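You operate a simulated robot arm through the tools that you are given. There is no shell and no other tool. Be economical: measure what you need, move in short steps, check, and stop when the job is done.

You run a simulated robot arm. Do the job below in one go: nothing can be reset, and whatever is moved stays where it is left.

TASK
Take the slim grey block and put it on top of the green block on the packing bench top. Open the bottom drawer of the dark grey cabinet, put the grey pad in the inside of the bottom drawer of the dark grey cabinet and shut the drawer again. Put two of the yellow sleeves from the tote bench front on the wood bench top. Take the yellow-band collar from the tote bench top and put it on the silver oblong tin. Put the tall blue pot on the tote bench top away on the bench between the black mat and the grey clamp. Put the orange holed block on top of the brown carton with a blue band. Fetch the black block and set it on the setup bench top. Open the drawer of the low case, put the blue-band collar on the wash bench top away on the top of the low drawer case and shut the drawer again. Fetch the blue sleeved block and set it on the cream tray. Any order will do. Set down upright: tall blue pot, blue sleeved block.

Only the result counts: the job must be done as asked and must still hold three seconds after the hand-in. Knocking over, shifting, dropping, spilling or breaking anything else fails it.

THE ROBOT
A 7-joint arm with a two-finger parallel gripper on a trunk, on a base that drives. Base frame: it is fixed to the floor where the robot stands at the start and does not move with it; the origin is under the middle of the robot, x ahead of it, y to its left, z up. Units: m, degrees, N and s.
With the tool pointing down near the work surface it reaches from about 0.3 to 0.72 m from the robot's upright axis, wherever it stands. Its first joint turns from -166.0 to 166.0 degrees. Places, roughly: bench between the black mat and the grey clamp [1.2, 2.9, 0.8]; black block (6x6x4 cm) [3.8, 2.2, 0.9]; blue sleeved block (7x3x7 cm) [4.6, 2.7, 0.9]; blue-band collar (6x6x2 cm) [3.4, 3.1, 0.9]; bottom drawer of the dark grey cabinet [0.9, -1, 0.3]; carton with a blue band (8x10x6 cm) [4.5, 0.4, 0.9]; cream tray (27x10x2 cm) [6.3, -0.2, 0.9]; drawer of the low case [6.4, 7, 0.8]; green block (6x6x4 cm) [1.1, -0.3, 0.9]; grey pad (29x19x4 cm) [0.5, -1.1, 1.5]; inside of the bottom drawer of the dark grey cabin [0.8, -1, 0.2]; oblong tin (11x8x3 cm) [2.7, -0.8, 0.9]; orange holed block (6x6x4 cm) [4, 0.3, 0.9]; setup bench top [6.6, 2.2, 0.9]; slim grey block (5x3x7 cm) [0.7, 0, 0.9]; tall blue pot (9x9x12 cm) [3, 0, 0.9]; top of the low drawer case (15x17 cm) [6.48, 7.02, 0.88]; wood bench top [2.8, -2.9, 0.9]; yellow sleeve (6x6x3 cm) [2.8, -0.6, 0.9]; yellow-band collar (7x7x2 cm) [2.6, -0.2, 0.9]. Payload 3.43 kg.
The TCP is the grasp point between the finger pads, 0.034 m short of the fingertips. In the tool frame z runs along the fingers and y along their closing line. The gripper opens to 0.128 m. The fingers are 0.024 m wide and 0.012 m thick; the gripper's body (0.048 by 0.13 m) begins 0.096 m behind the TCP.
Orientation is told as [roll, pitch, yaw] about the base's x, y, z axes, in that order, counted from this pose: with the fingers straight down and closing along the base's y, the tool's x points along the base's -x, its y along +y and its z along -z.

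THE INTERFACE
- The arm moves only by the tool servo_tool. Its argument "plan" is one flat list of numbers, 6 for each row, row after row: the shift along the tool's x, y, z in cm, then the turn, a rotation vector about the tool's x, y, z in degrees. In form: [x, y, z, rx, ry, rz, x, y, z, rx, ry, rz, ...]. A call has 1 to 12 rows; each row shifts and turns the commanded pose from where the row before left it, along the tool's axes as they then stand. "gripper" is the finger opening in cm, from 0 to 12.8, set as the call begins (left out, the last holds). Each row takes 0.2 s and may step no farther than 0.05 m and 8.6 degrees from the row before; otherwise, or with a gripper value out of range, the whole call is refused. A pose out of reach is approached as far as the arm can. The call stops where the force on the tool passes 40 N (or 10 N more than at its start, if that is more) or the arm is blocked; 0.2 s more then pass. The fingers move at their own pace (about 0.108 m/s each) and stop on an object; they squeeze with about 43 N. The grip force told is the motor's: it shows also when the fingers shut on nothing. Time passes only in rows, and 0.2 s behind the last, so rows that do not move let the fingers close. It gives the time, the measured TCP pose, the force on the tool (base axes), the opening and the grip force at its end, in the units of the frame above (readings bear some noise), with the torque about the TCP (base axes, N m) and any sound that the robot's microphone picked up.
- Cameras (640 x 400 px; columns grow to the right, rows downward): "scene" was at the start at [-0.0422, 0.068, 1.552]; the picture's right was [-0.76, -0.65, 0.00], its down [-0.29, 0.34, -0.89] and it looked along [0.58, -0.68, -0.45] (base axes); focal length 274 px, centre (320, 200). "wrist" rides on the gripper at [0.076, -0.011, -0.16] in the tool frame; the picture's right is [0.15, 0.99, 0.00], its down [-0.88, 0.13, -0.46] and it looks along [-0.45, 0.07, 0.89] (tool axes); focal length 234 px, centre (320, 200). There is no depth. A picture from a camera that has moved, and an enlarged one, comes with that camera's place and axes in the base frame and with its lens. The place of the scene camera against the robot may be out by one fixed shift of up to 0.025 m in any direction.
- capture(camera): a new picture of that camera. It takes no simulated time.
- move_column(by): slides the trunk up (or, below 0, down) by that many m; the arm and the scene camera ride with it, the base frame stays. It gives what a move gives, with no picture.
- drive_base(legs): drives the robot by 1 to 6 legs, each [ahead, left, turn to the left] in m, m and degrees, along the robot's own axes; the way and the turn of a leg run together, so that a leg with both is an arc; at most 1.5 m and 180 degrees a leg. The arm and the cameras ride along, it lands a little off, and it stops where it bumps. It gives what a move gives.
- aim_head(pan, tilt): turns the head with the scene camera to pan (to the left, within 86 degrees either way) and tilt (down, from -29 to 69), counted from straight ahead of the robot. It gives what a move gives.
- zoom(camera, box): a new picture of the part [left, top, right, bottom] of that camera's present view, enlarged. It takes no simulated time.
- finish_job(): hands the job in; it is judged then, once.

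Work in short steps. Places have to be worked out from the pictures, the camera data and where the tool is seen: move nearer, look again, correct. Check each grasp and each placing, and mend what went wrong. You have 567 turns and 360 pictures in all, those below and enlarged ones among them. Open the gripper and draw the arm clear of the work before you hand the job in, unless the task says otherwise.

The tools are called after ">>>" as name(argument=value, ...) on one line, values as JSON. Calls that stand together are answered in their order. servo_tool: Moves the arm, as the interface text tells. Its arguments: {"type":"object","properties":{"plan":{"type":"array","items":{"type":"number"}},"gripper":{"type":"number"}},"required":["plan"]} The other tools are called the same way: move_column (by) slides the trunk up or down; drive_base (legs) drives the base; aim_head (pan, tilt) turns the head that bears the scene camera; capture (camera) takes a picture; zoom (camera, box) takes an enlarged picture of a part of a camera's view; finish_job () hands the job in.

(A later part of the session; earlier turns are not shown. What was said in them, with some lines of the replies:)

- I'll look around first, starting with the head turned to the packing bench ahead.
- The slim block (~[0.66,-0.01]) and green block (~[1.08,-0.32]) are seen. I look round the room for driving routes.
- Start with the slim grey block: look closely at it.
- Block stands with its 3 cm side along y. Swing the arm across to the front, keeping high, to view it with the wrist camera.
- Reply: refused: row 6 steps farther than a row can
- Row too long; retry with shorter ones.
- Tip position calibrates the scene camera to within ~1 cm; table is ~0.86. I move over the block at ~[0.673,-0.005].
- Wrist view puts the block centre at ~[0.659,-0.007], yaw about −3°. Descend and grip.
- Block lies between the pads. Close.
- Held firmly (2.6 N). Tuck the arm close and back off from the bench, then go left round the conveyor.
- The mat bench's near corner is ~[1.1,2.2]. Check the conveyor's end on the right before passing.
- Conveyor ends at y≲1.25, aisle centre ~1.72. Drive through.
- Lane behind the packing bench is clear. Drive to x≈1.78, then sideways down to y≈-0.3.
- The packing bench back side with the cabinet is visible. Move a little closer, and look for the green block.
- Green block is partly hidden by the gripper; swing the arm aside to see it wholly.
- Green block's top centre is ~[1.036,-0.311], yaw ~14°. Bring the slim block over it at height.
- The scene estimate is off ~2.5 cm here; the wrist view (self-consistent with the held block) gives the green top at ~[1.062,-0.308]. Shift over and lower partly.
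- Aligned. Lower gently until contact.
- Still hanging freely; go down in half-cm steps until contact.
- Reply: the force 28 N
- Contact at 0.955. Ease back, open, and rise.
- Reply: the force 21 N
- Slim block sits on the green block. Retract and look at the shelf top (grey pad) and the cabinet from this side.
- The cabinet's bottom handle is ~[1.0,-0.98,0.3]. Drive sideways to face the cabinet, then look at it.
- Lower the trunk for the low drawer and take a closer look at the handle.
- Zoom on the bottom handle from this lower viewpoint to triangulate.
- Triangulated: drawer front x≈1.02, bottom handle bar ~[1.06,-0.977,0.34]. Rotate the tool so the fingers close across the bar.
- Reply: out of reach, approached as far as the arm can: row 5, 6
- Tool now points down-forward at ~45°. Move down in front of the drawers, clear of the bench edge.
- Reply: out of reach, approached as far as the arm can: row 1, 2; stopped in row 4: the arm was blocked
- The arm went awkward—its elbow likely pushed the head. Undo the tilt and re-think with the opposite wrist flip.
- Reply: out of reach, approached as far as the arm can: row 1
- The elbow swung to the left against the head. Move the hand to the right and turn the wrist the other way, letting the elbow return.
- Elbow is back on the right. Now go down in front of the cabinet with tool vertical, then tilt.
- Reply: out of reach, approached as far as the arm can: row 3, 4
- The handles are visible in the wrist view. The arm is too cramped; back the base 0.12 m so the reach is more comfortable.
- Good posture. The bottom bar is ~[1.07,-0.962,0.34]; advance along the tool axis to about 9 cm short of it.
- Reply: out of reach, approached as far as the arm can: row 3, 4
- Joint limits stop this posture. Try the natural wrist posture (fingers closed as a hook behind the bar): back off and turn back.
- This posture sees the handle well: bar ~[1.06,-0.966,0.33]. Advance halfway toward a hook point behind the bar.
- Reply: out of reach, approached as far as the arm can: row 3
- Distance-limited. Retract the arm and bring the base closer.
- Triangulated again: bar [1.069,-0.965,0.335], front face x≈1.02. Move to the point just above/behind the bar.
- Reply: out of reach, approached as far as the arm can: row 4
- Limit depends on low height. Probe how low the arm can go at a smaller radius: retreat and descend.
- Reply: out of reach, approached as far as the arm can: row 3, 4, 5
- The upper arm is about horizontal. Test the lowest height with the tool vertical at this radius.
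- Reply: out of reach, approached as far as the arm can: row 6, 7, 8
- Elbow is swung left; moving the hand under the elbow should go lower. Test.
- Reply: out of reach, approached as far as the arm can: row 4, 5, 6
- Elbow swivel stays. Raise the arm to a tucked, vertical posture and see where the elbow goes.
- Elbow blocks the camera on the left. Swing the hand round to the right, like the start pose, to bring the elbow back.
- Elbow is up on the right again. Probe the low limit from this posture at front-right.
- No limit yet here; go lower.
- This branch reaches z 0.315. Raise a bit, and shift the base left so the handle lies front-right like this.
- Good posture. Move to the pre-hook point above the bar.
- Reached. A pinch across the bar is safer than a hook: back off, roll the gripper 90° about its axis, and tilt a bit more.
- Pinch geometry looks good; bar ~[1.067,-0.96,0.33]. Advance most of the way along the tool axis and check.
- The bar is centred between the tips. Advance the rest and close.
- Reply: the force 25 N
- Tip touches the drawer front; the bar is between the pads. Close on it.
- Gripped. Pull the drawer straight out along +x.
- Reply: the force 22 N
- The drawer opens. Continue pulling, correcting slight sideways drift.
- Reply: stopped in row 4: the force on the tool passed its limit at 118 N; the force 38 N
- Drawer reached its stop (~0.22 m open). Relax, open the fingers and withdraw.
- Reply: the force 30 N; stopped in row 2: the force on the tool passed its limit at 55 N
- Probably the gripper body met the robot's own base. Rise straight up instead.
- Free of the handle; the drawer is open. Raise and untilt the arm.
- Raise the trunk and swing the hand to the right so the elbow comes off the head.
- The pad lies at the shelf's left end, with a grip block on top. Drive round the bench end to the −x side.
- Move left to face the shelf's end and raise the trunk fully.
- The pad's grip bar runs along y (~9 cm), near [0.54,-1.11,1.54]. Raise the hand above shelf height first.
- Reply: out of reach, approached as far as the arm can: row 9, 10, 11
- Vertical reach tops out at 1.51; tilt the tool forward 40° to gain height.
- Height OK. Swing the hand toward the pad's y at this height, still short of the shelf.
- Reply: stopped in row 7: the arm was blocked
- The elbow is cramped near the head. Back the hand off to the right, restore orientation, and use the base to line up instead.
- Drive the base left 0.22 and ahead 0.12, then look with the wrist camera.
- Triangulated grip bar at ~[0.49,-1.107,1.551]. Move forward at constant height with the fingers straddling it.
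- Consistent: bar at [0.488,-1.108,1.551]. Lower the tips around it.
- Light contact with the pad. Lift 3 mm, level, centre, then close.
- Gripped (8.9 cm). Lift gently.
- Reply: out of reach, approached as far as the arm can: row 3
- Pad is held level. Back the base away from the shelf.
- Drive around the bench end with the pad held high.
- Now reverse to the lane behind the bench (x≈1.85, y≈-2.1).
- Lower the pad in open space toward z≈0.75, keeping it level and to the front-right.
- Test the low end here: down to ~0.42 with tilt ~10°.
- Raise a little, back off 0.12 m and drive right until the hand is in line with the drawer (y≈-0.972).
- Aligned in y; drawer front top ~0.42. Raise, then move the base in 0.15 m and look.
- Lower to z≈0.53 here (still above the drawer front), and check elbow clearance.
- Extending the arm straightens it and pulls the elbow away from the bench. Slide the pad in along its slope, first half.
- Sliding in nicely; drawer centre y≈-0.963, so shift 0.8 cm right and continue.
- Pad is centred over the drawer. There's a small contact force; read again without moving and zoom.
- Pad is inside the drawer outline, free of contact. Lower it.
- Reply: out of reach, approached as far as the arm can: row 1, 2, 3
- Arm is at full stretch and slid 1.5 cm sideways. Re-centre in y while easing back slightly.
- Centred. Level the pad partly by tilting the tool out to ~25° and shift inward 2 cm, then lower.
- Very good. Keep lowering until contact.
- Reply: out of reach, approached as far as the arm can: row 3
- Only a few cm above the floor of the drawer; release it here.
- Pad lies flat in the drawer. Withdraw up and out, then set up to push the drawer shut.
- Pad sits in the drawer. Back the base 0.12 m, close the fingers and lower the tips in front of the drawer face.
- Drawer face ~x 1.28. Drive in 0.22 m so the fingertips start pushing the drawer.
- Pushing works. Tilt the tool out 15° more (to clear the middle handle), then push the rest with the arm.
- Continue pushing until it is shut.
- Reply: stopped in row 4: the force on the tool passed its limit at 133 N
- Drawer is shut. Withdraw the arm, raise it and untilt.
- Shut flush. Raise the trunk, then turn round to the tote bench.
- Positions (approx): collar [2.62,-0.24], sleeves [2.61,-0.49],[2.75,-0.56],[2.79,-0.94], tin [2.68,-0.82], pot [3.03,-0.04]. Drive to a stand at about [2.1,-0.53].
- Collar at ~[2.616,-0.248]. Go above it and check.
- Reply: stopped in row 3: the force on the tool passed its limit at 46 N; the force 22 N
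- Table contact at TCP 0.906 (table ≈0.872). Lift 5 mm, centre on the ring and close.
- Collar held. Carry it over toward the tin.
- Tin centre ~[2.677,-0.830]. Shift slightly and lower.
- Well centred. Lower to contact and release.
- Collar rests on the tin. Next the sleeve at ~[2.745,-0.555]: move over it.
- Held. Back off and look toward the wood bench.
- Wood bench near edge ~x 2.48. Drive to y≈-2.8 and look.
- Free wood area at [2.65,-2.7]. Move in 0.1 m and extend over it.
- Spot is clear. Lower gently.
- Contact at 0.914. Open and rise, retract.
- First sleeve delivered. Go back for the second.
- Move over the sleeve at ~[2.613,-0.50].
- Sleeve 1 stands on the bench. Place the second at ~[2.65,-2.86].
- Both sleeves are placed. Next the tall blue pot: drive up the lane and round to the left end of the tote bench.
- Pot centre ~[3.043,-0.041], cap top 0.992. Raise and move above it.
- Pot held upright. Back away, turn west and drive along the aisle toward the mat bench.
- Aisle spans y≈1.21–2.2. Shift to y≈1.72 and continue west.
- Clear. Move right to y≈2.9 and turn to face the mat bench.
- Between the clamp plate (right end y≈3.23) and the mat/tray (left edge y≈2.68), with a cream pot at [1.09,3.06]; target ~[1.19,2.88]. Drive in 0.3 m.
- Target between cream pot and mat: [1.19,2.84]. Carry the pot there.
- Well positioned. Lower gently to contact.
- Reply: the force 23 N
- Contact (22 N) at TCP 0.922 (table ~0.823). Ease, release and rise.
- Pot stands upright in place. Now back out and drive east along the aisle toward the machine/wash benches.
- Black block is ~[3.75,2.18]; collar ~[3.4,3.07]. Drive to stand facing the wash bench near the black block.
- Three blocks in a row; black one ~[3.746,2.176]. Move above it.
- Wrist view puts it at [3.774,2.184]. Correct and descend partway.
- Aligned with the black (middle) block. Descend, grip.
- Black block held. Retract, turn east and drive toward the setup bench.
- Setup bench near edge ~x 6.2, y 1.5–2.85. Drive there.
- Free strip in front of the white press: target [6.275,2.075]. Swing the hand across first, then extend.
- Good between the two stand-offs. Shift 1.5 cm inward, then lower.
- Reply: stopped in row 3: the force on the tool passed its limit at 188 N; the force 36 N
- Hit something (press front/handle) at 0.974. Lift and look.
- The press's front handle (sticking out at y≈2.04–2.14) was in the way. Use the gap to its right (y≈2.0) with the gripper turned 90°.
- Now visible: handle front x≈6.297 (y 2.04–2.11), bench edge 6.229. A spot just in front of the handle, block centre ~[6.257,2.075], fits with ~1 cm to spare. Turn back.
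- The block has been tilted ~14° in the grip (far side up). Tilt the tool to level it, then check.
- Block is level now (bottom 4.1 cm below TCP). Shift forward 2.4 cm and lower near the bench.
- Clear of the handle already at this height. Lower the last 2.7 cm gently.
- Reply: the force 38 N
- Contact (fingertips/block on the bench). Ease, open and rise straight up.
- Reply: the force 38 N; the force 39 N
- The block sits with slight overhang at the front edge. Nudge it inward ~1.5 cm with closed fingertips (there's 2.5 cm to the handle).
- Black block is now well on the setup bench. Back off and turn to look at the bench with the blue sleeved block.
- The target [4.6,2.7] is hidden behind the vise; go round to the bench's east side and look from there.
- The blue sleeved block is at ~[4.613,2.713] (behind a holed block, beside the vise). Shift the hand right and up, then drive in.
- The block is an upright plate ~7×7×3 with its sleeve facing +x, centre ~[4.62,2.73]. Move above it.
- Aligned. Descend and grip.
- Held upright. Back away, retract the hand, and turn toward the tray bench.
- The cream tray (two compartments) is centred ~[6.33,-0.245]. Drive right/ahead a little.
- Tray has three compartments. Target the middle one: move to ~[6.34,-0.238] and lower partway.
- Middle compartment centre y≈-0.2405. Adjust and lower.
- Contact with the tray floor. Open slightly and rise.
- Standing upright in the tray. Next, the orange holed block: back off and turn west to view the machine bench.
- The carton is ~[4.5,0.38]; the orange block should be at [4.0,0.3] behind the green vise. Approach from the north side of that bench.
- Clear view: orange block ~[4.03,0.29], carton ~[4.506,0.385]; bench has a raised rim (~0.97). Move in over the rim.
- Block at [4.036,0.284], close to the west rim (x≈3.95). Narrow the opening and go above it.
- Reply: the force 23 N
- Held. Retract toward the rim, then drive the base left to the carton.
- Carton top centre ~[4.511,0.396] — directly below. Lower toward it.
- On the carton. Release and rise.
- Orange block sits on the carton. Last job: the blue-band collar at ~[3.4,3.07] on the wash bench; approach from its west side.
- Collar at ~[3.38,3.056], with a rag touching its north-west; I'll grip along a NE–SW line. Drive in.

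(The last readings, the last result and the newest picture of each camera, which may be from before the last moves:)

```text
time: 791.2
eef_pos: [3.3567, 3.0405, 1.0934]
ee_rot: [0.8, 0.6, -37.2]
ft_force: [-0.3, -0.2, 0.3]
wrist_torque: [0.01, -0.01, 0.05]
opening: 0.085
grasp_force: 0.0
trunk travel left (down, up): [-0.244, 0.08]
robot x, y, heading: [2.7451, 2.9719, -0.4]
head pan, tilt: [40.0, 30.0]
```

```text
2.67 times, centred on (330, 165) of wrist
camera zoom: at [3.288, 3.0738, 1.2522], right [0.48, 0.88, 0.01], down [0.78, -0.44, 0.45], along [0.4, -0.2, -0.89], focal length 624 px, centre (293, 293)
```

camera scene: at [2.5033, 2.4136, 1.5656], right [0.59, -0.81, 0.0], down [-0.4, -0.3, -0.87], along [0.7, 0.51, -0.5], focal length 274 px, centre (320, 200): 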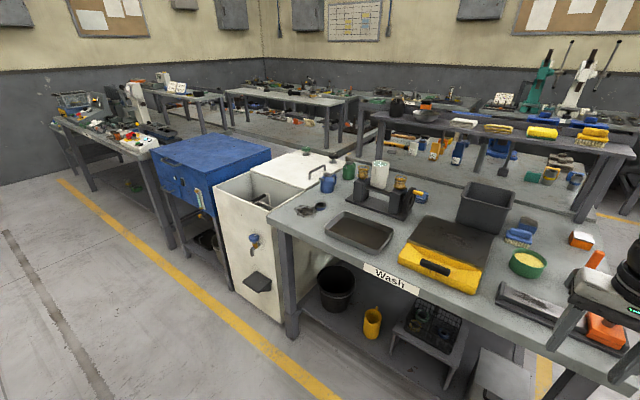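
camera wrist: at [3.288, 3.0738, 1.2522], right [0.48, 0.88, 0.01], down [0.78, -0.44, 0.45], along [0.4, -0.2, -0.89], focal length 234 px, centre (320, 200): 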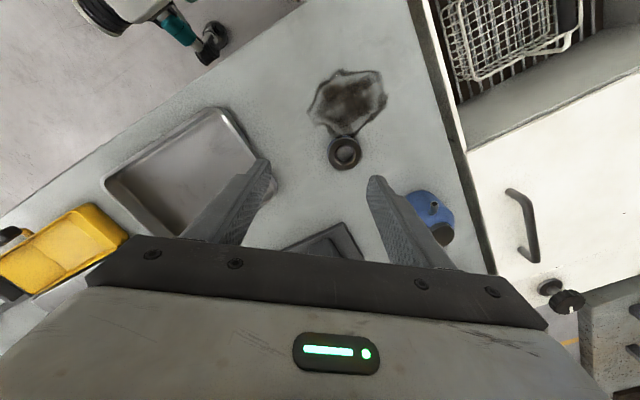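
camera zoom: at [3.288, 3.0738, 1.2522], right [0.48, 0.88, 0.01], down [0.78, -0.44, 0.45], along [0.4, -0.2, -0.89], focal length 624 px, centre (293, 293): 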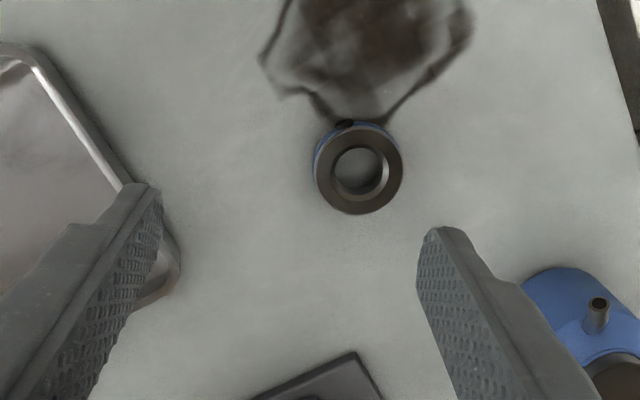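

The "rag" is only a stain. Ring centre [3.397,3.066]; move over and descend.

>>> servo_tool(plan=[-0.85, 2.25, 3, 0, 0, 0, -0.85, 2.3, 3, 0, 0, 0, 0, 0, 4, 0, 0, 0])

>>> zoom(camera="wrist", box=[230, 90, 430, 240])

```text
time: 792.0
eef_pos: [3.3948, 3.0714, 0.993]
ee_rot: [0.7, 0.6, -37.3]
ft_force: [-0.5, -0.9, 0.7]
wrist_torque: [0.0, 0.01, -0.07]
opening: 0.085
grasp_force: 0.1
trunk travel left (down, up): [-0.244, 0.08]
robot x, y, heading: [2.745, 2.9692, -0.3]
head pan, tilt: [40.0, 30.0]
```

```text
2.67 times, centred on (330, 165) of wrist
camera zoom: at [3.3279, 3.1048, 1.1521], right [0.48, 0.88, 0.01], down [0.78, -0.44, 0.45], along [0.4, -0.21, -0.89], focal length 624 px, centre (293, 293)
```

zoom: 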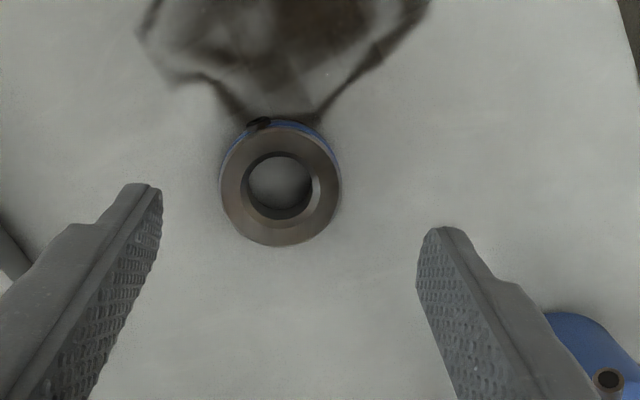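

>>> servo_tool(plan=[-0.6, -0.4, 4, 0, 0, 0, 0, 0, 3, 0, 0, 0, 0, 0, 1, 0, 0, 0])

>>> servo_tool(plan=[0, 0, 0.3, 0, 0, 0, 0, 0, 0, 0, 0, 0, 0, 0, 0, 0, 0, 0, 0, 0, 0, 0, 0, 0], gripper=0)

>>> servo_tool(plan=[0, 0, -3, 0, 0, 0, 0, 0, -4, 0, 0, 0, 0, 0, -4, 0, 0, 0, 0, 0, -3, 0, 0, 0])

>>> capture(camera="wrist")

```text
time: 792.8
eef_pos: [3.3993, 3.0641, 0.916]
ee_rot: [0.7, 0.6, -37.1]
ft_force: [0.0, 0.1, 0.3]
wrist_torque: [-0.04, 0.01, 0.0]
opening: 0.085
grasp_force: 0.0
trunk travel left (down, up): [-0.244, 0.08]
robot x, y, heading: [2.7494, 2.9702, -0.2]
head pan, tilt: [40.0, 30.0]
```

```text
time: 793.8
eef_pos: [3.3983, 3.0646, 0.9149]
ee_rot: [0.8, 0.5, -37.1]
ft_force: [2.9, 0.3, 12.9]
wrist_torque: [0.0, 0.19, -0.01]
opening: 0.0527
grasp_force: 43.1
trunk travel left (down, up): [-0.244, 0.08]
robot x, y, heading: [2.7457, 2.9689, -0.6]
head pan, tilt: [40.0, 30.0]
```

```text
time: 794.8
eef_pos: [3.3985, 3.0634, 1.0518]
ee_rot: [0.6, 0.6, -37.2]
ft_force: [0.1, 0.3, -2.6]
wrist_torque: [-0.01, -0.02, -0.03]
opening: 0.0527
grasp_force: 43.4
trunk travel left (down, up): [-0.244, 0.08]
robot x, y, heading: [2.7462, 2.9679, -0.4]
head pan, tilt: [40.0, 30.0]
```

```text
106 pictures are left
camera wrist: at [3.3303, 3.0975, 1.2117], right [0.48, 0.88, 0.01], down [0.78, -0.43, 0.45], along [0.4, -0.21, -0.89], focal length 234 px, centre (320, 200)
```

wrist: 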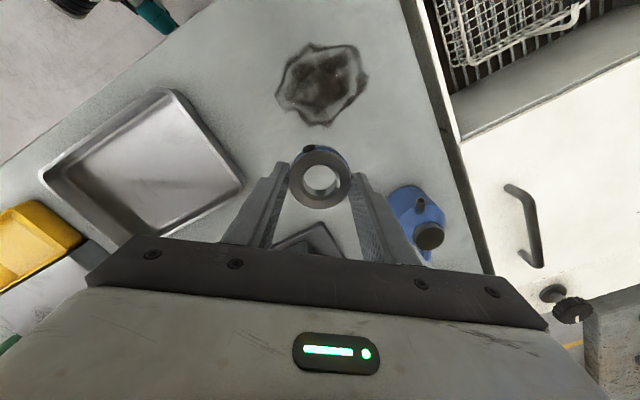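

Collar held. Retract and drive: south, east along the aisle, then north along x≈5.5.

>>> servo_tool(plan=[3, -2, 0, 0, 0, -7.5, 3, -3, 0, 0, 0, -7.5, 3, -2, 0, 0, 0, -7.5, 3.5, -1, 0, 0, 0, -7.5, 4, 0, 0, 0, 0, -7, 4, 0, 0, 0, 0, 0])

>>> drive_base(legs=[[-0.25, 0, 0.4], [0, -1.45, 0]])

>>> drive_base(legs=[[1.5, 0, 0], [1.5, 0, 0]])

```text
time: 796.2
eef_pos: [3.1685, 3.0485, 1.0536]
ee_rot: [0.8, 0.1, -0.1]
ft_force: [1.1, 0.8, -2.9]
wrist_torque: [-0.01, 0.0, 0.03]
opening: 0.0528
grasp_force: 43.2
trunk travel left (down, up): [-0.244, 0.08]
robot x, y, heading: [2.7482, 2.9682, -0.5]
head pan, tilt: [40.0, 30.0]
```

```text
time: 811.9
eef_pos: [2.9215, 1.5848, 1.0528]
ee_rot: [0.9, 0.1, 0.6]
ft_force: [0.2, 0.0, -2.3]
wrist_torque: [0.01, 0.0, -0.03]
opening: 0.0527
grasp_force: 42.6
trunk travel left (down, up): [-0.244, 0.08]
robot x, y, heading: [2.5029, 1.4998, 0.3]
head pan, tilt: [40.0, 30.0]
```

```text
time: 826.1
eef_pos: [5.8585, 1.5787, 1.0523]
ee_rot: [1.0, 0.1, -0.2]
ft_force: [1.0, 0.0, -2.4]
wrist_torque: [-0.03, -0.03, -0.01]
opening: 0.0526
grasp_force: 43.1
trunk travel left (down, up): [-0.244, 0.08]
robot x, y, heading: [5.4362, 1.4999, -0.3]
head pan, tilt: [40.0, 30.0]
```

Now turn north and look ahead.

>>> drive_base(legs=[[0.1, 0, 90]])

>>> aim_head(pan=-10, tilt=20)

>>> capture(camera="scene")

```text
time: 830.4
eef_pos: [5.4189, 1.9844, 1.0549]
ee_rot: [0.8, 0.1, 90.3]
ft_force: [-0.8, -0.6, -3.0]
wrist_torque: [0.02, 0.01, 0.01]
opening: 0.0526
grasp_force: 43.2
trunk travel left (down, up): [-0.244, 0.08]
robot x, y, heading: [5.5002, 1.5637, 89.6]
head pan, tilt: [40.0, 30.0]
```

```text
time: 831.6
eef_pos: [5.4193, 1.9835, 1.0531]
ee_rot: [0.9, 0.1, 90.2]
ft_force: [0.0, -0.1, -3.5]
wrist_torque: [0.0, 0.0, 0.0]
opening: 0.0526
grasp_force: 43.6
trunk travel left (down, up): [-0.244, 0.08]
robot x, y, heading: [5.5048, 1.565, 89.9]
head pan, tilt: [-10.0, 20.0]
```

```text
105 pictures are left
camera scene: at [5.3652, 1.562, 1.5817], right [0.99, -0.17, 0.0], down [-0.06, -0.34, -0.94], along [0.16, 0.93, -0.34], focal length 274 px, centre (320, 200)
```

scene: 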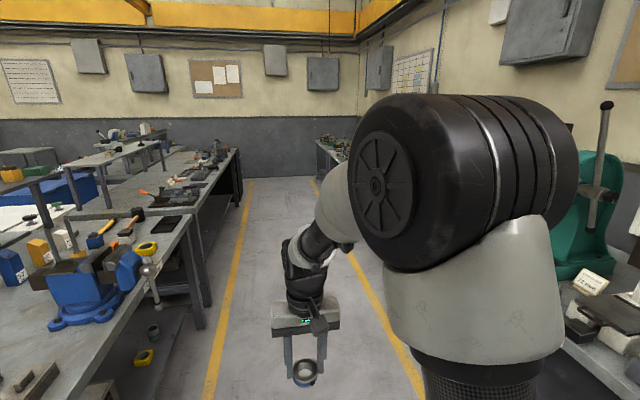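

>>> drive_base(legs=[[1.5, 0, 0], [1.3, 0, 0]])

>>> aim_head(pan=-25, tilt=22)

>>> capture(camera="scene")

```text
time: 845.2
eef_pos: [5.3865, 4.7937, 1.0528]
ee_rot: [0.8, 0.1, 91.1]
ft_force: [0.6, -0.6, -2.8]
wrist_torque: [-0.01, -0.02, 0.02]
opening: 0.0527
grasp_force: 42.7
trunk travel left (down, up): [-0.244, 0.08]
robot x, y, heading: [5.4772, 4.372, 91.0]
head pan, tilt: [-10.0, 20.0]
```

```text
time: 846.0
eef_pos: [5.3885, 4.7924, 1.0537]
ee_rot: [0.8, 0.1, 91.2]
ft_force: [0.4, -0.2, -2.7]
wrist_torque: [0.06, 0.01, -0.03]
opening: 0.0526
grasp_force: 43.6
trunk travel left (down, up): [-0.244, 0.08]
robot x, y, heading: [5.4764, 4.3741, 91.1]
head pan, tilt: [-25.0, 22.0]
```

```text
104 pictures are left
camera scene: at [5.364, 4.3632, 1.5785], right [0.91, -0.41, 0.0], down [-0.15, -0.34, -0.93], along [0.38, 0.85, -0.37], focal length 274 px, centre (320, 200)
```

scene: 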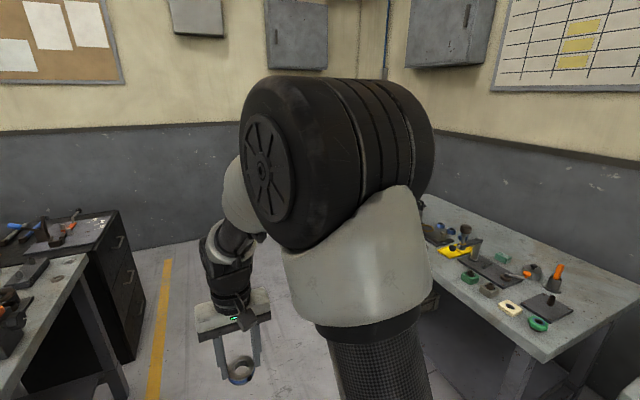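

>>> drive_base(legs=[[1.2, 0, 0], [0.95, 0.0, 0], [0, 0, -92]])

>>> aim_head(pan=15, tilt=30)

>>> capture(camera="scene")

```text
time: 860.7
eef_pos: [5.8312, 6.6262, 1.0534]
ee_rot: [0.9, 0.1, 1.1]
ft_force: [-0.1, -1.2, -2.2]
wrist_torque: [-0.02, 0.03, -0.01]
opening: 0.0528
grasp_force: 42.9
trunk travel left (down, up): [-0.244, 0.08]
robot x, y, heading: [5.4114, 6.539, 1.0]
head pan, tilt: [-25.0, 22.0]
```

```text
time: 861.7
eef_pos: [5.8318, 6.6278, 1.0533]
ee_rot: [1.0, 0.1, 1.2]
ft_force: [0.0, 0.3, -2.3]
wrist_torque: [-0.02, 0.01, 0.0]
opening: 0.0528
grasp_force: 43.1
trunk travel left (down, up): [-0.244, 0.08]
robot x, y, heading: [5.414, 6.5419, 0.9]
head pan, tilt: [15.0, 30.0]
```

```text
103 pictures are left
camera scene: at [5.3946, 6.7011, 1.5657], right [0.27, -0.96, 0.0], down [-0.48, -0.14, -0.87], along [0.83, 0.24, -0.5], focal length 274 px, centre (320, 200)
```

scene: 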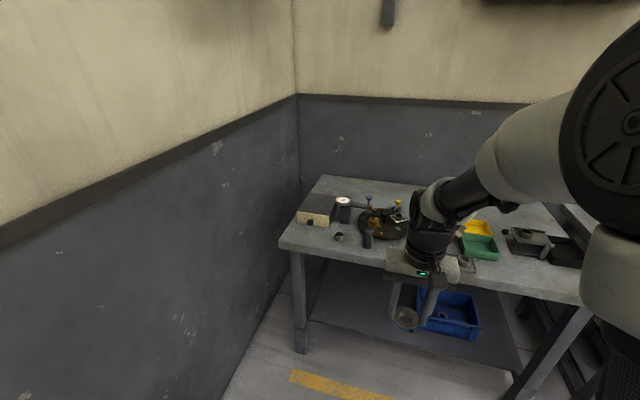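

>>> zoom(camera="scene", box=[270, 170, 430, 270])

```text
4.00 times, centred on (350, 220) of scene
camera zoom: at [5.3946, 6.7011, 1.5657], right [0.27, -0.96, 0.0], down [-0.48, -0.14, -0.87], along [0.83, 0.24, -0.5], focal length 1096 px, centre (200, 120)
```

zoom: 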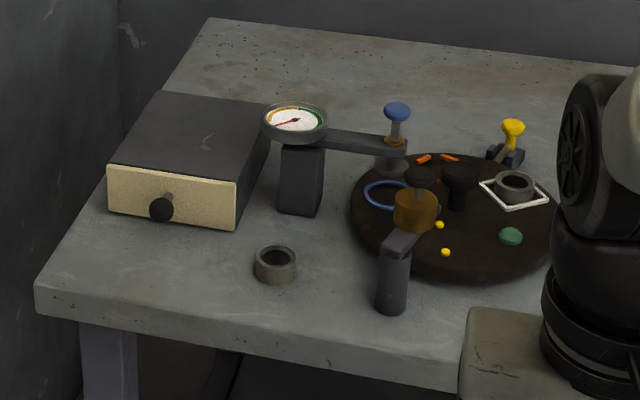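

The low case (closed, cream drawer front with a black knob) stands at ~[6.41 front, 7.03], table ~0.79. Drive in front of it.

>>> drive_base(legs=[[0, 0.38, -1], [0.4, 0, 0]])

>>> aim_head(pan=0, tilt=45)

>>> capture(camera="scene")

>>> capture(camera="wrist")

```text
time: 868.0
eef_pos: [6.2278, 7.0038, 1.0535]
ee_rot: [0.9, 0.0, 0.9]
ft_force: [-1.2, 0.4, -2.4]
wrist_torque: [-0.02, 0.01, 0.0]
opening: 0.0528
grasp_force: 42.7
trunk travel left (down, up): [-0.244, 0.08]
robot x, y, heading: [5.8046, 6.9207, 0.7]
head pan, tilt: [15.0, 30.0]
```

```text
time: 868.8
eef_pos: [6.2272, 7.0045, 1.052]
ee_rot: [0.9, 0.1, 1.0]
ft_force: [-0.1, 0.3, -2.7]
wrist_torque: [-0.02, 0.01, 0.0]
opening: 0.0525
grasp_force: 43.3
trunk travel left (down, up): [-0.244, 0.08]
robot x, y, heading: [5.8073, 6.9189, 1.1]
head pan, tilt: [0.0, 45.0]
```

```text
101 pictures are left
camera scene: at [5.7847, 7.0551, 1.5431], right [0.02, -1.0, 0.0], down [-0.71, -0.01, -0.71], along [0.71, 0.01, -0.71], focal length 274 px, centre (320, 200)
```

scene: 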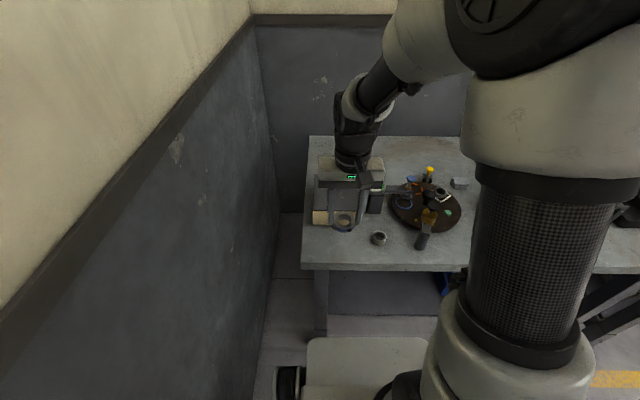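

```text
100 pictures are left
camera wrist: at [6.1511, 6.9888, 1.2119], right [-0.16, 0.99, 0.02], down [0.88, 0.14, 0.46], along [0.45, 0.09, -0.89], focal length 234 px, centre (320, 200)
```

wrist: 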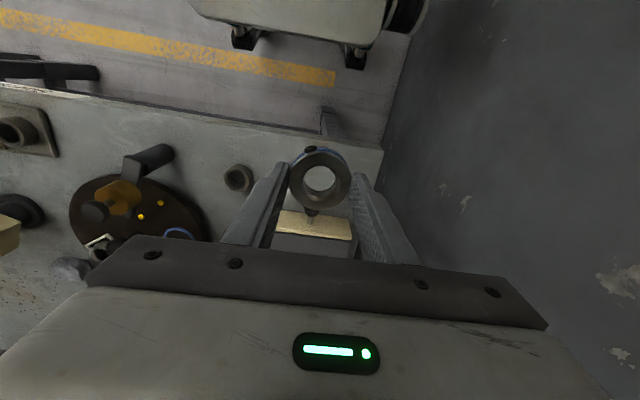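

Drawer front x≈6.40, y≈7.02. Carry the collar over the case top (~[6.48,7.02]).

>>> servo_tool(plan=[-4.2, 0.2, 0, 0, 0, 0, -4.2, 0.2, 0, 0, 0, 0, -4.2, 0.2, 0, 0, 0, 0, -4.2, 0.2, 0, 0, 0, 0, -4.2, 0.2, 0, 0, 0, 0, -4.2, 0.2, 0, 0, 0, 0])

>>> capture(camera="wrist")

>>> zoom(camera="scene", box=[280, 120, 460, 270])

```text
time: 870.1
eef_pos: [6.4775, 7.0191, 1.0489]
ee_rot: [0.9, 0.2, 1.0]
ft_force: [0.6, 0.9, -1.7]
wrist_torque: [0.0, 0.0, -0.04]
opening: 0.0526
grasp_force: 43.3
trunk travel left (down, up): [-0.244, 0.08]
robot x, y, heading: [5.8057, 6.9198, 0.8]
head pan, tilt: [0.0, 45.0]
```

```text
99 pictures are left
camera wrist: at [6.4014, 7.0028, 1.2084], right [-0.16, 0.99, 0.02], down [0.88, 0.14, 0.46], along [0.45, 0.09, -0.89], focal length 234 px, centre (320, 200)
```

wrist: 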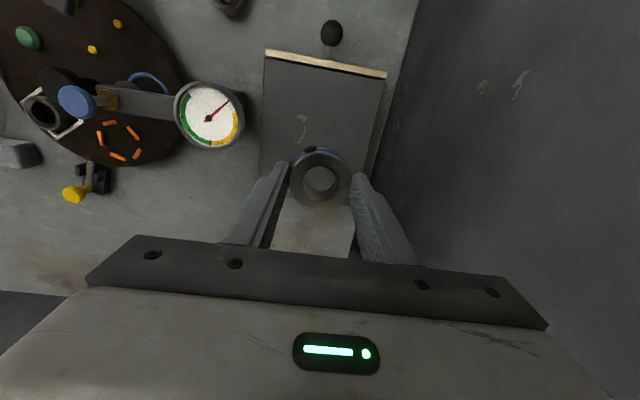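

```text
2.67 times, centred on (370, 195) of scene
camera zoom: at [5.785, 7.0551, 1.543], right [0.01, -1.0, 0.0], down [-0.71, -0.01, -0.71], along [0.71, 0.01, -0.71], focal length 731 px, centre (187, 213)
```

zoom: 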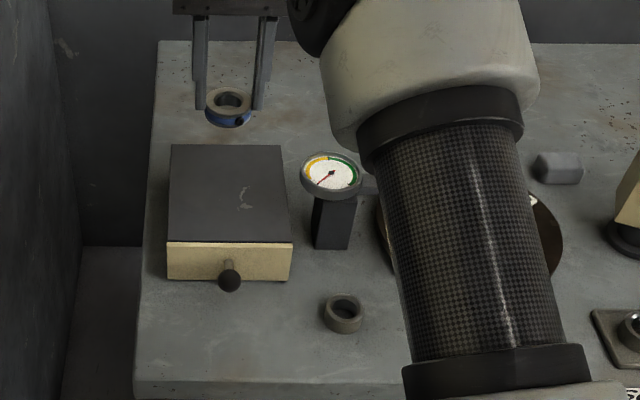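

Case top spans x 6.38–6.54; centre ~[6.46,7.013]. Adjust and lower.

>>> servo_tool(plan=[1.2, -0.6, 4, 0, 0, 0, 0, 0, 4, 0, 0, 0, 0, 0, 2.5, 0, 0, 0])

>>> capture(camera="wrist")

>>> zoom(camera="scene", box=[280, 120, 460, 270])

```text
time: 871.0
eef_pos: [6.468, 7.0151, 0.9489]
ee_rot: [0.9, 0.0, 1.1]
ft_force: [0.1, 0.3, -2.1]
wrist_torque: [0.01, 0.02, 0.01]
opening: 0.0528
grasp_force: 43.1
trunk travel left (down, up): [-0.244, 0.08]
robot x, y, heading: [5.8087, 6.9172, 0.9]
head pan, tilt: [0.0, 45.0]
```

```text
97 pictures are left
camera wrist: at [6.3915, 6.999, 1.1076], right [-0.16, 0.99, 0.02], down [0.88, 0.14, 0.46], along [0.45, 0.09, -0.89], focal length 234 px, centre (320, 200)
```

wrist: 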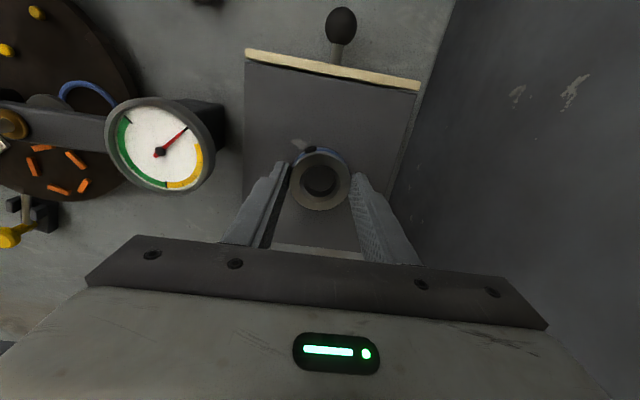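

```text
2.67 times, centred on (370, 195) of scene
camera zoom: at [5.7849, 7.0551, 1.5431], right [0.01, -1.0, 0.0], down [-0.71, -0.01, -0.71], along [0.71, 0.01, -0.71], focal length 731 px, centre (187, 213)
```

zoom: 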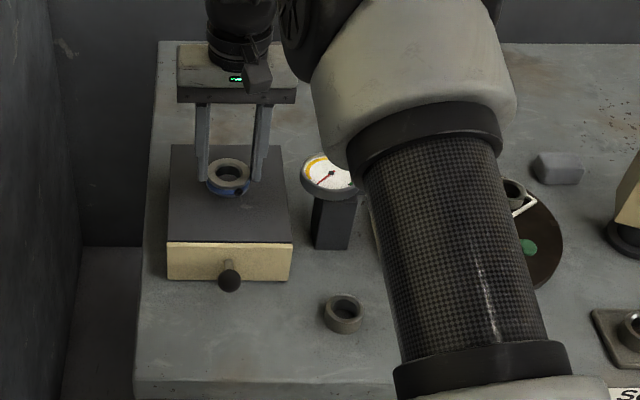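

>>> servo_tool(plan=[-0.5, 0, 1.5, 0, 0, 0, 0, 0, 1, 0, 0, 0, 0, 0, 0.5, 0, 0, 0])

>>> servo_tool(plan=[0, 0, 0.4, 0, 0, 0, 0, 0, 0.4, 0, 0, 0])

```text
time: 871.8
eef_pos: [6.4732, 7.0184, 0.9242]
ee_rot: [1.0, -0.6, 1.1]
ft_force: [0.9, 1.6, 33.2]
wrist_torque: [-0.54, -0.2, 0.13]
opening: 0.053
grasp_force: 43.1
trunk travel left (down, up): [-0.244, 0.08]
robot x, y, heading: [5.809, 6.9151, 0.6]
head pan, tilt: [0.0, 45.0]
```

```text
time: 872.3
eef_pos: [6.4734, 7.0164, 0.9208]
ee_rot: [0.9, -0.6, 1.0]
ft_force: [-9.7, -0.2, 15.7]
wrist_torque: [-0.55, 0.56, -0.31]
opening: 0.0529
grasp_force: 43.0
trunk travel left (down, up): [-0.244, 0.08]
robot x, y, heading: [5.8061, 6.9199, 0.8]
head pan, tilt: [0.0, 45.0]
stopped in row 2: the force on the tool passed its limit at 45 N (the readings are from after the stop); the commanded pose is now the measured one
```

Contact at ~0.923. Ease and release.

>>> servo_tool(plan=[0, 0, -0.2, 0, 0, 0])

>>> servo_tool(plan=[0, 0, 0, 0, 0, 0, 0, 0, 0, 0, 0, 0], gripper=7.5)

>>> servo_tool(plan=[0, 0, -2, 0, 0, 0, 0, 0, -4, 0, 0, 0, 0, 0, -4, 0, 0, 0])

>>> capture(camera="wrist")

>>> zoom(camera="scene", box=[280, 120, 460, 270])

```text
time: 872.7
eef_pos: [6.4734, 7.0169, 0.9204]
ee_rot: [0.9, -0.6, 0.9]
ft_force: [-7.8, -1.2, 12.4]
wrist_torque: [-0.47, 0.43, -0.22]
opening: 0.0528
grasp_force: 42.8
trunk travel left (down, up): [-0.244, 0.08]
robot x, y, heading: [5.8061, 6.9126, 0.7]
head pan, tilt: [0.0, 45.0]
```

```text
time: 873.3
eef_pos: [6.474, 7.0193, 0.92]
ee_rot: [1.0, -0.8, 1.1]
ft_force: [-1.1, 11.5, 11.8]
wrist_torque: [-0.15, 0.18, -0.17]
opening: 0.0678
grasp_force: 0.0
trunk travel left (down, up): [-0.244, 0.08]
robot x, y, heading: [5.8097, 6.922, 1.1]
head pan, tilt: [0.0, 45.0]
```

```text
time: 874.1
eef_pos: [6.4752, 7.0142, 1.024]
ee_rot: [0.8, -0.5, 1.1]
ft_force: [1.1, 0.4, 0.1]
wrist_torque: [-0.01, 0.02, 0.02]
opening: 0.075
grasp_force: 0.1
trunk travel left (down, up): [-0.244, 0.08]
robot x, y, heading: [5.8034, 6.9186, 1.1]
head pan, tilt: [0.0, 45.0]
```

```text
95 pictures are left
camera wrist: at [6.3984, 6.9992, 1.1813], right [-0.16, 0.99, 0.01], down [0.87, 0.14, 0.47], along [0.46, 0.09, -0.89], focal length 234 px, centre (320, 200)
```

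wrist: 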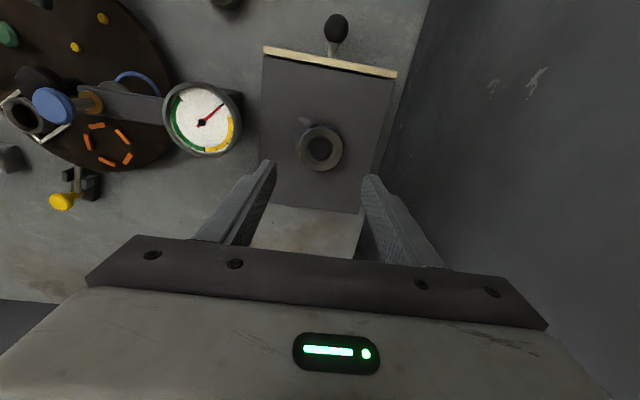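

```text
2.67 times, centred on (370, 195) of scene
camera zoom: at [5.7846, 7.055, 1.543], right [0.01, -1.0, 0.0], down [-0.71, -0.01, -0.71], along [0.71, 0.01, -0.71], focal length 731 px, centre (187, 213)
```

zoom: 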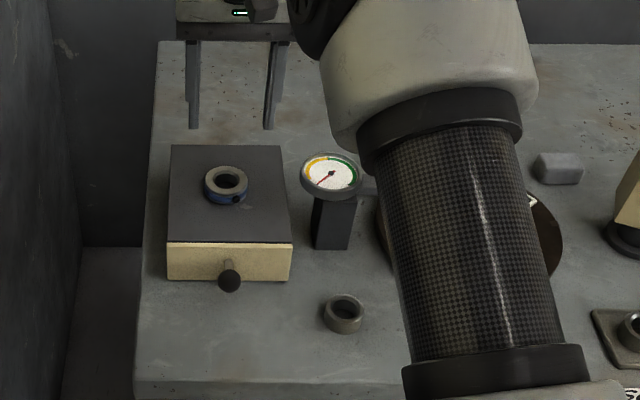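

Collar sits centred on the case. Now open and shut the drawer by its knob (~[6.347,7.015,0.85]): move above it.

>>> servo_tool(plan=[4.3, 0, 0, 0, 0.5, 0, 4.3, 0, 0, 0, 0, 0, 4.2, 0, 0, 0, 0, 0, 0, 0, 4, 0, 0, 0, 0, 0, 3, 0, 0, 0], gripper=5)

>>> capture(camera="wrist")

```text
time: 875.3
eef_pos: [6.3455, 7.0157, 0.9504]
ee_rot: [0.8, 0.0, 0.9]
ft_force: [0.6, 0.4, -0.4]
wrist_torque: [0.01, -0.01, -0.01]
opening: 0.0501
grasp_force: 0.1
trunk travel left (down, up): [-0.244, 0.08]
robot x, y, heading: [5.8071, 6.9156, 0.9]
head pan, tilt: [0.0, 45.0]
```

```text
93 pictures are left
camera wrist: at [6.2701, 6.9985, 1.1103], right [-0.16, 0.99, 0.02], down [0.88, 0.14, 0.46], along [0.45, 0.09, -0.89], focal length 234 px, centre (320, 200)
```

wrist: 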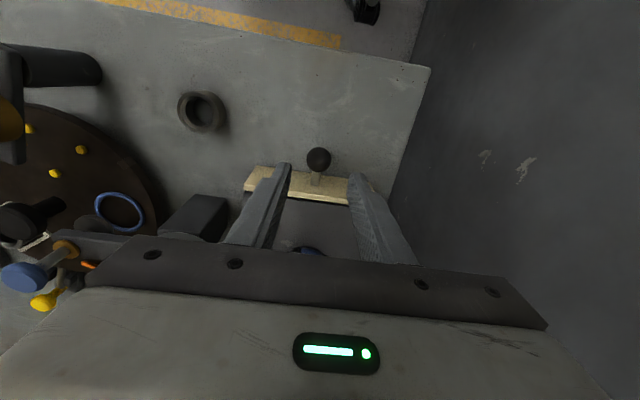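

>>> servo_tool(plan=[-0.4, -0.1, 3.5, 0, 0, 0, 0, 0, 3, 0, 0, 0, 0, 0, 1.5, 0, 0, 0])

>>> zoom(camera="wrist", box=[220, 100, 420, 250])

>>> zoom(camera="scene", box=[290, 160, 410, 260])

```text
time: 876.1
eef_pos: [6.349, 7.0129, 0.8717]
ee_rot: [0.8, -0.1, 1.0]
ft_force: [0.2, -1.9, -0.9]
wrist_torque: [0.0, 0.0, 0.01]
opening: 0.0498
grasp_force: 0.1
trunk travel left (down, up): [-0.244, 0.08]
robot x, y, heading: [5.8077, 6.9199, 1.0]
head pan, tilt: [0.0, 45.0]
```

```text
2.67 times, centred on (320, 175) of wrist
camera zoom: at [6.2733, 6.9972, 1.0299], right [-0.16, 0.99, 0.02], down [0.88, 0.14, 0.46], along [0.45, 0.09, -0.89], focal length 624 px, centre (320, 267)
```

zoom: 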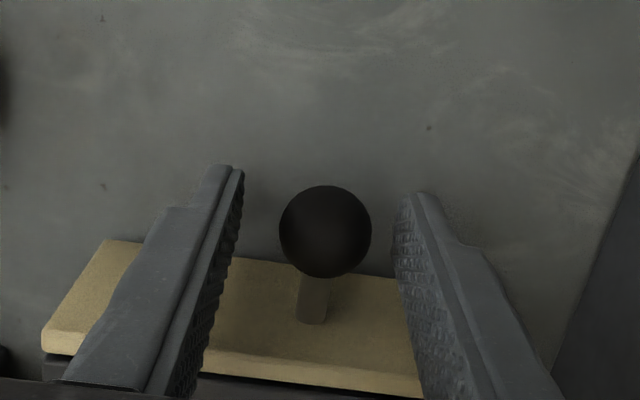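

```text
4.00 times, centred on (350, 210) of scene
camera zoom: at [5.7846, 7.055, 1.5431], right [0.01, -1.0, 0.0], down [-0.71, -0.01, -0.71], along [0.71, 0.01, -0.71], focal length 1096 px, centre (200, 160)
```

zoom: 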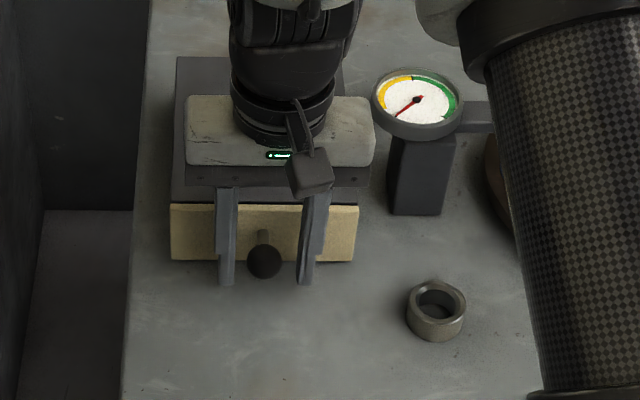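

Knob is between the fingers. Lower 8 mm, close, and pull gently.

>>> servo_tool(plan=[0, 0.1, 0.8, 0, 0, 0])

>>> servo_tool(plan=[0, 0, 0, 0, 0, 0, 0, 0, 0, 0, 0, 0, 0, 0, 0, 0, 0, 0], gripper=0)

>>> servo_tool(plan=[0.7, 0, 0, 0, 0, 0, 0.8, 0, 0, 0, 0, 0, 1, 0, 0, 0, 0, 0])

>>> zoom(camera="scene", box=[290, 160, 410, 260])

```text
time: 876.5
eef_pos: [6.3488, 7.0147, 0.8642]
ee_rot: [0.9, 0.0, 1.0]
ft_force: [0.3, 0.7, 0.6]
wrist_torque: [0.01, -0.01, -0.02]
opening: 0.05
grasp_force: 0.1
trunk travel left (down, up): [-0.244, 0.08]
robot x, y, heading: [5.8033, 6.9204, 0.6]
head pan, tilt: [0.0, 45.0]
```

```text
time: 877.3
eef_pos: [6.3482, 7.0155, 0.8626]
ee_rot: [1.0, 0.0, 1.2]
ft_force: [-0.1, 5.1, -1.8]
wrist_torque: [0.05, -0.18, 0.02]
opening: 0.0272
grasp_force: 45.0
trunk travel left (down, up): [-0.244, 0.08]
robot x, y, heading: [5.8097, 6.9189, 0.9]
head pan, tilt: [0.0, 45.0]
```

```text
time: 878.1
eef_pos: [6.3239, 7.0156, 0.864]
ee_rot: [0.9, -0.1, 1.0]
ft_force: [-0.4, 4.4, 5.6]
wrist_torque: [-0.06, 0.15, 0.03]
opening: 0.0274
grasp_force: 44.9
trunk travel left (down, up): [-0.244, 0.08]
robot x, y, heading: [5.81, 6.9149, 1.0]
head pan, tilt: [0.0, 45.0]
```

```text
4.00 times, centred on (350, 210) of scene
camera zoom: at [5.7843, 7.0553, 1.5431], right [0.01, -1.0, 0.0], down [-0.71, -0.01, -0.71], along [0.71, 0.01, -0.71], focal length 1096 px, centre (200, 160)
```

zoom: 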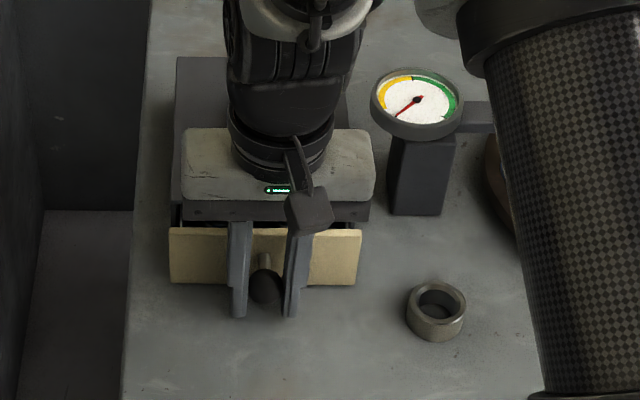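

The drawer slides freely while the case stays. Pull further open.

>>> servo_tool(plan=[1.5, 0, 0, 0, 0, 0, 1.5, 0, 0, 0, 0, 0, 1.5, 0, 0, 0, 0, 0, 1, 0, 0, 0, 0, 0])

>>> zoom(camera="scene", box=[290, 160, 410, 260])

```text
time: 879.1
eef_pos: [6.2709, 7.0147, 0.8645]
ee_rot: [1.0, -0.4, 1.1]
ft_force: [-1.2, 10.2, 32.7]
wrist_torque: [0.13, -0.3, -0.06]
opening: 0.0272
grasp_force: 45.0
trunk travel left (down, up): [-0.244, 0.08]
robot x, y, heading: [5.8054, 6.9198, 0.8]
head pan, tilt: [0.0, 45.0]
```

```text
4.00 times, centred on (350, 210) of scene
camera zoom: at [5.7825, 7.0555, 1.5433], right [0.02, -1.0, 0.0], down [-0.71, -0.01, -0.71], along [0.71, 0.01, -0.71], focal length 1096 px, centre (200, 160)
```

zoom: 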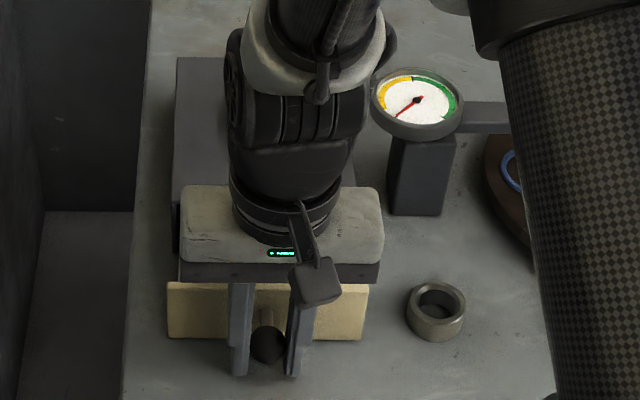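

Open enough (~8 cm). Push it shut again.

>>> servo_tool(plan=[-1.5, 0, -0.15, 0, 0, 0, -1.5, 0, 0, 0, 0, 0, -1.5, 0, 0, 0, 0, 0, -1.5, 0, 0, 0, 0, 0, -1.2, 0, 0, 0, 0, 0])

>>> servo_tool(plan=[-0.4, 0, 0, 0, 0, 0, -0.4, 0, 0, 0, 0, 0])

>>> zoom(camera="scene", box=[290, 160, 410, 260])

```text
time: 880.3
eef_pos: [6.3407, 7.0155, 0.8623]
ee_rot: [0.9, 0.0, 1.2]
ft_force: [0.3, 4.8, 7.2]
wrist_torque: [0.06, 1.19, 0.1]
opening: 0.0272
grasp_force: 45.1
trunk travel left (down, up): [-0.244, 0.08]
robot x, y, heading: [5.8105, 6.9172, 0.9]
head pan, tilt: [0.0, 45.0]
```

```text
time: 880.9
eef_pos: [6.3495, 7.015, 0.8629]
ee_rot: [0.9, 0.0, 0.9]
ft_force: [-0.6, 4.0, 0.0]
wrist_torque: [-0.03, 0.27, 0.05]
opening: 0.0272
grasp_force: 44.6
trunk travel left (down, up): [-0.244, 0.08]
robot x, y, heading: [5.8067, 6.9156, 1.1]
head pan, tilt: [0.0, 45.0]
```

```text
4.00 times, centred on (350, 210) of scene
camera zoom: at [5.7846, 7.0553, 1.5429], right [0.01, -1.0, 0.0], down [-0.71, -0.01, -0.71], along [0.71, 0.01, -0.71], focal length 1096 px, centre (200, 160)
```

zoom: 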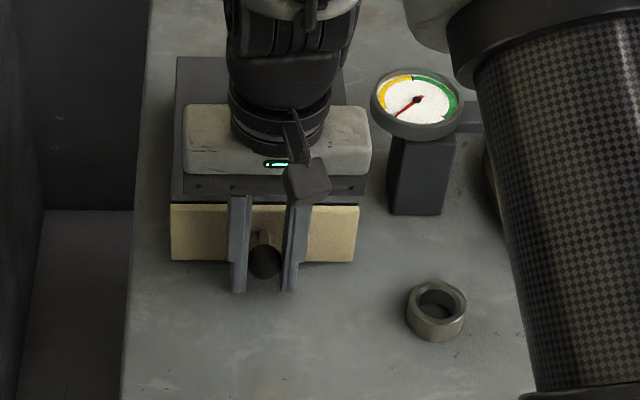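

Nearly identical to the closed view; press until it seats.

>>> servo_tool(plan=[-0.2, 0, 0, 0, 0, 0, -0.2, 0, 0, 0, 0, 0])

>>> servo_tool(plan=[-0.1, 0, 0, 0, 0, 0])

```text
time: 881.5
eef_pos: [6.3497, 7.0148, 0.8624]
ee_rot: [0.9, 0.4, 1.0]
ft_force: [-21.3, -3.4, -2.3]
wrist_torque: [-0.02, -0.63, -0.01]
opening: 0.0272
grasp_force: 45.6
trunk travel left (down, up): [-0.244, 0.08]
robot x, y, heading: [5.805, 6.9137, 1.0]
head pan, tilt: [0.0, 45.0]
```

```text
time: 881.9
eef_pos: [6.3499, 7.0146, 0.8643]
ee_rot: [0.9, 0.4, 1.1]
ft_force: [-30.6, -3.8, 1.6]
wrist_torque: [-0.05, -0.5, 0.01]
opening: 0.0274
grasp_force: 45.1
trunk travel left (down, up): [-0.244, 0.08]
robot x, y, heading: [5.8055, 6.9168, 0.9]
head pan, tilt: [0.0, 45.0]
```

Seated firmly (30 N reaction). Relax, release the knob, rise and retract.

>>> servo_tool(plan=[0.3, 0, 0, 0, 0, 0, 0, 0, 0, 0, 0, 0])

>>> servo_tool(plan=[0, 0, 0, 0, 0, 0, 0, 0, 0, 0, 0, 0], gripper=5)

>>> servo_tool(plan=[0, 0, -3, 0, 0, 0, 0, 0, -4, 0, 0, 0, 0, 0, -4, 0, 0, 0, 0, 0, -4, 0, 0, 0, 4, 0, -3, 0, 0, 0, 4, 0, 0, 0, 0, 0])

>>> zoom(camera="scene", box=[290, 120, 430, 260])

>>> capture(camera="wrist")

```text
time: 882.5
eef_pos: [6.35, 7.0161, 0.863]
ee_rot: [0.9, 0.2, 1.0]
ft_force: [-19.1, -3.7, -1.9]
wrist_torque: [-0.01, 0.89, -0.01]
opening: 0.0274
grasp_force: 45.2
trunk travel left (down, up): [-0.244, 0.08]
robot x, y, heading: [5.8038, 6.9184, 0.9]
head pan, tilt: [0.0, 45.0]
```

```text
time: 883.1
eef_pos: [6.3524, 7.0165, 0.8645]
ee_rot: [0.9, -0.1, 1.0]
ft_force: [0.3, -0.7, 0.5]
wrist_torque: [-0.01, 0.01, -0.03]
opening: 0.0498
grasp_force: 0.1
trunk travel left (down, up): [-0.244, 0.08]
robot x, y, heading: [5.8059, 6.9163, 0.9]
head pan, tilt: [0.0, 45.0]
```

```text
time: 884.5
eef_pos: [6.2734, 7.0119, 1.0441]
ee_rot: [0.9, -0.1, 1.1]
ft_force: [-0.1, 0.2, 0.1]
wrist_torque: [0.06, -0.02, 0.04]
opening: 0.0499
grasp_force: 0.1
trunk travel left (down, up): [-0.244, 0.08]
robot x, y, heading: [5.8048, 6.9177, 0.9]
head pan, tilt: [0.0, 45.0]
```

```text
2.86 times, centred on (360, 190) of scene
camera zoom: at [5.7843, 7.055, 1.543], right [0.01, -1.0, 0.0], down [-0.71, -0.01, -0.71], along [0.71, 0.01, -0.71], focal length 783 px, centre (206, 229)
```

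zoom: 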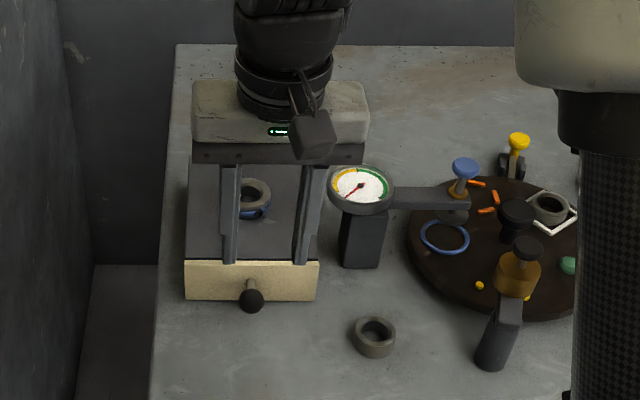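

```text
86 pictures are left
camera wrist: at [6.1966, 6.9957, 1.2016], right [-0.17, 0.99, 0.02], down [0.88, 0.14, 0.46], along [0.45, 0.09, -0.89], focal length 234 px, centre (320, 200)
```

wrist: 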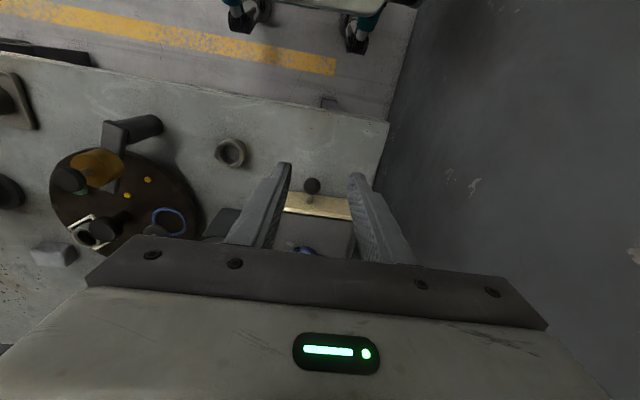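

Drawer is shut and the collar remains on the case. Back the robot clear and open the gripper.

>>> drive_base(legs=[[-0.35, 0, 0]])

>>> servo_tool(plan=[0, 0, 0, 0, 0, 0, 0, 0, 0, 0, 0, 0], gripper=10)

>>> capture(camera="scene")

```text
time: 886.7
eef_pos: [5.9443, 7.0061, 1.0414]
ee_rot: [0.9, 0.0, 0.8]
ft_force: [0.4, -0.4, -0.4]
wrist_torque: [0.03, 0.01, 0.02]
opening: 0.0498
grasp_force: 0.1
trunk travel left (down, up): [-0.244, 0.08]
robot x, y, heading: [5.4795, 6.9136, 0.5]
head pan, tilt: [0.0, 45.0]
```

```text
time: 887.3
eef_pos: [5.9441, 7.0064, 1.0429]
ee_rot: [0.9, 0.0, 0.8]
ft_force: [1.3, 0.4, 0.2]
wrist_torque: [0.02, -0.01, 0.0]
opening: 0.1001
grasp_force: 0.0
trunk travel left (down, up): [-0.244, 0.08]
robot x, y, heading: [5.4793, 6.9129, 0.5]
head pan, tilt: [0.0, 45.0]
```

```text
85 pictures are left
camera scene: at [5.4553, 7.0509, 1.543], right [0.01, -1.0, 0.0], down [-0.71, -0.01, -0.71], along [0.71, 0.01, -0.71], focal length 274 px, centre (320, 200)
```

scene: 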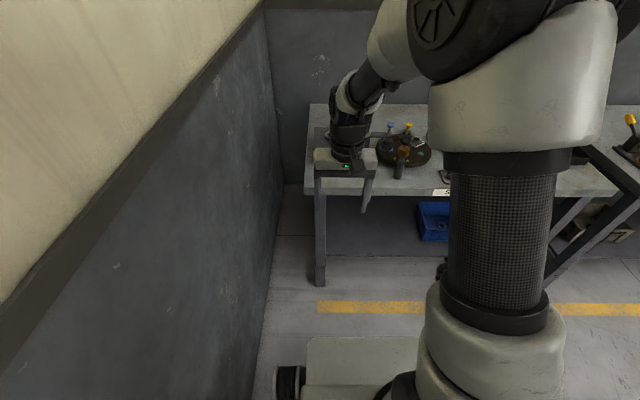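

All parts are done and the arm is clear; hand the job in.

>>> finish_job()

```text
The job is handed in.
```

All nine parts of the job are done and handed in, with the gripper open and the arm drawn clear.

- **Low case drawer:** I put the collar on the case top first, then opened and shut the drawer.
- **Black block:** on the way down it struck the handle of the white press on the setup bench, with a peak of 188 N. Nothing looked moved in the pictures afterwards. The block now sits close in front of that press.
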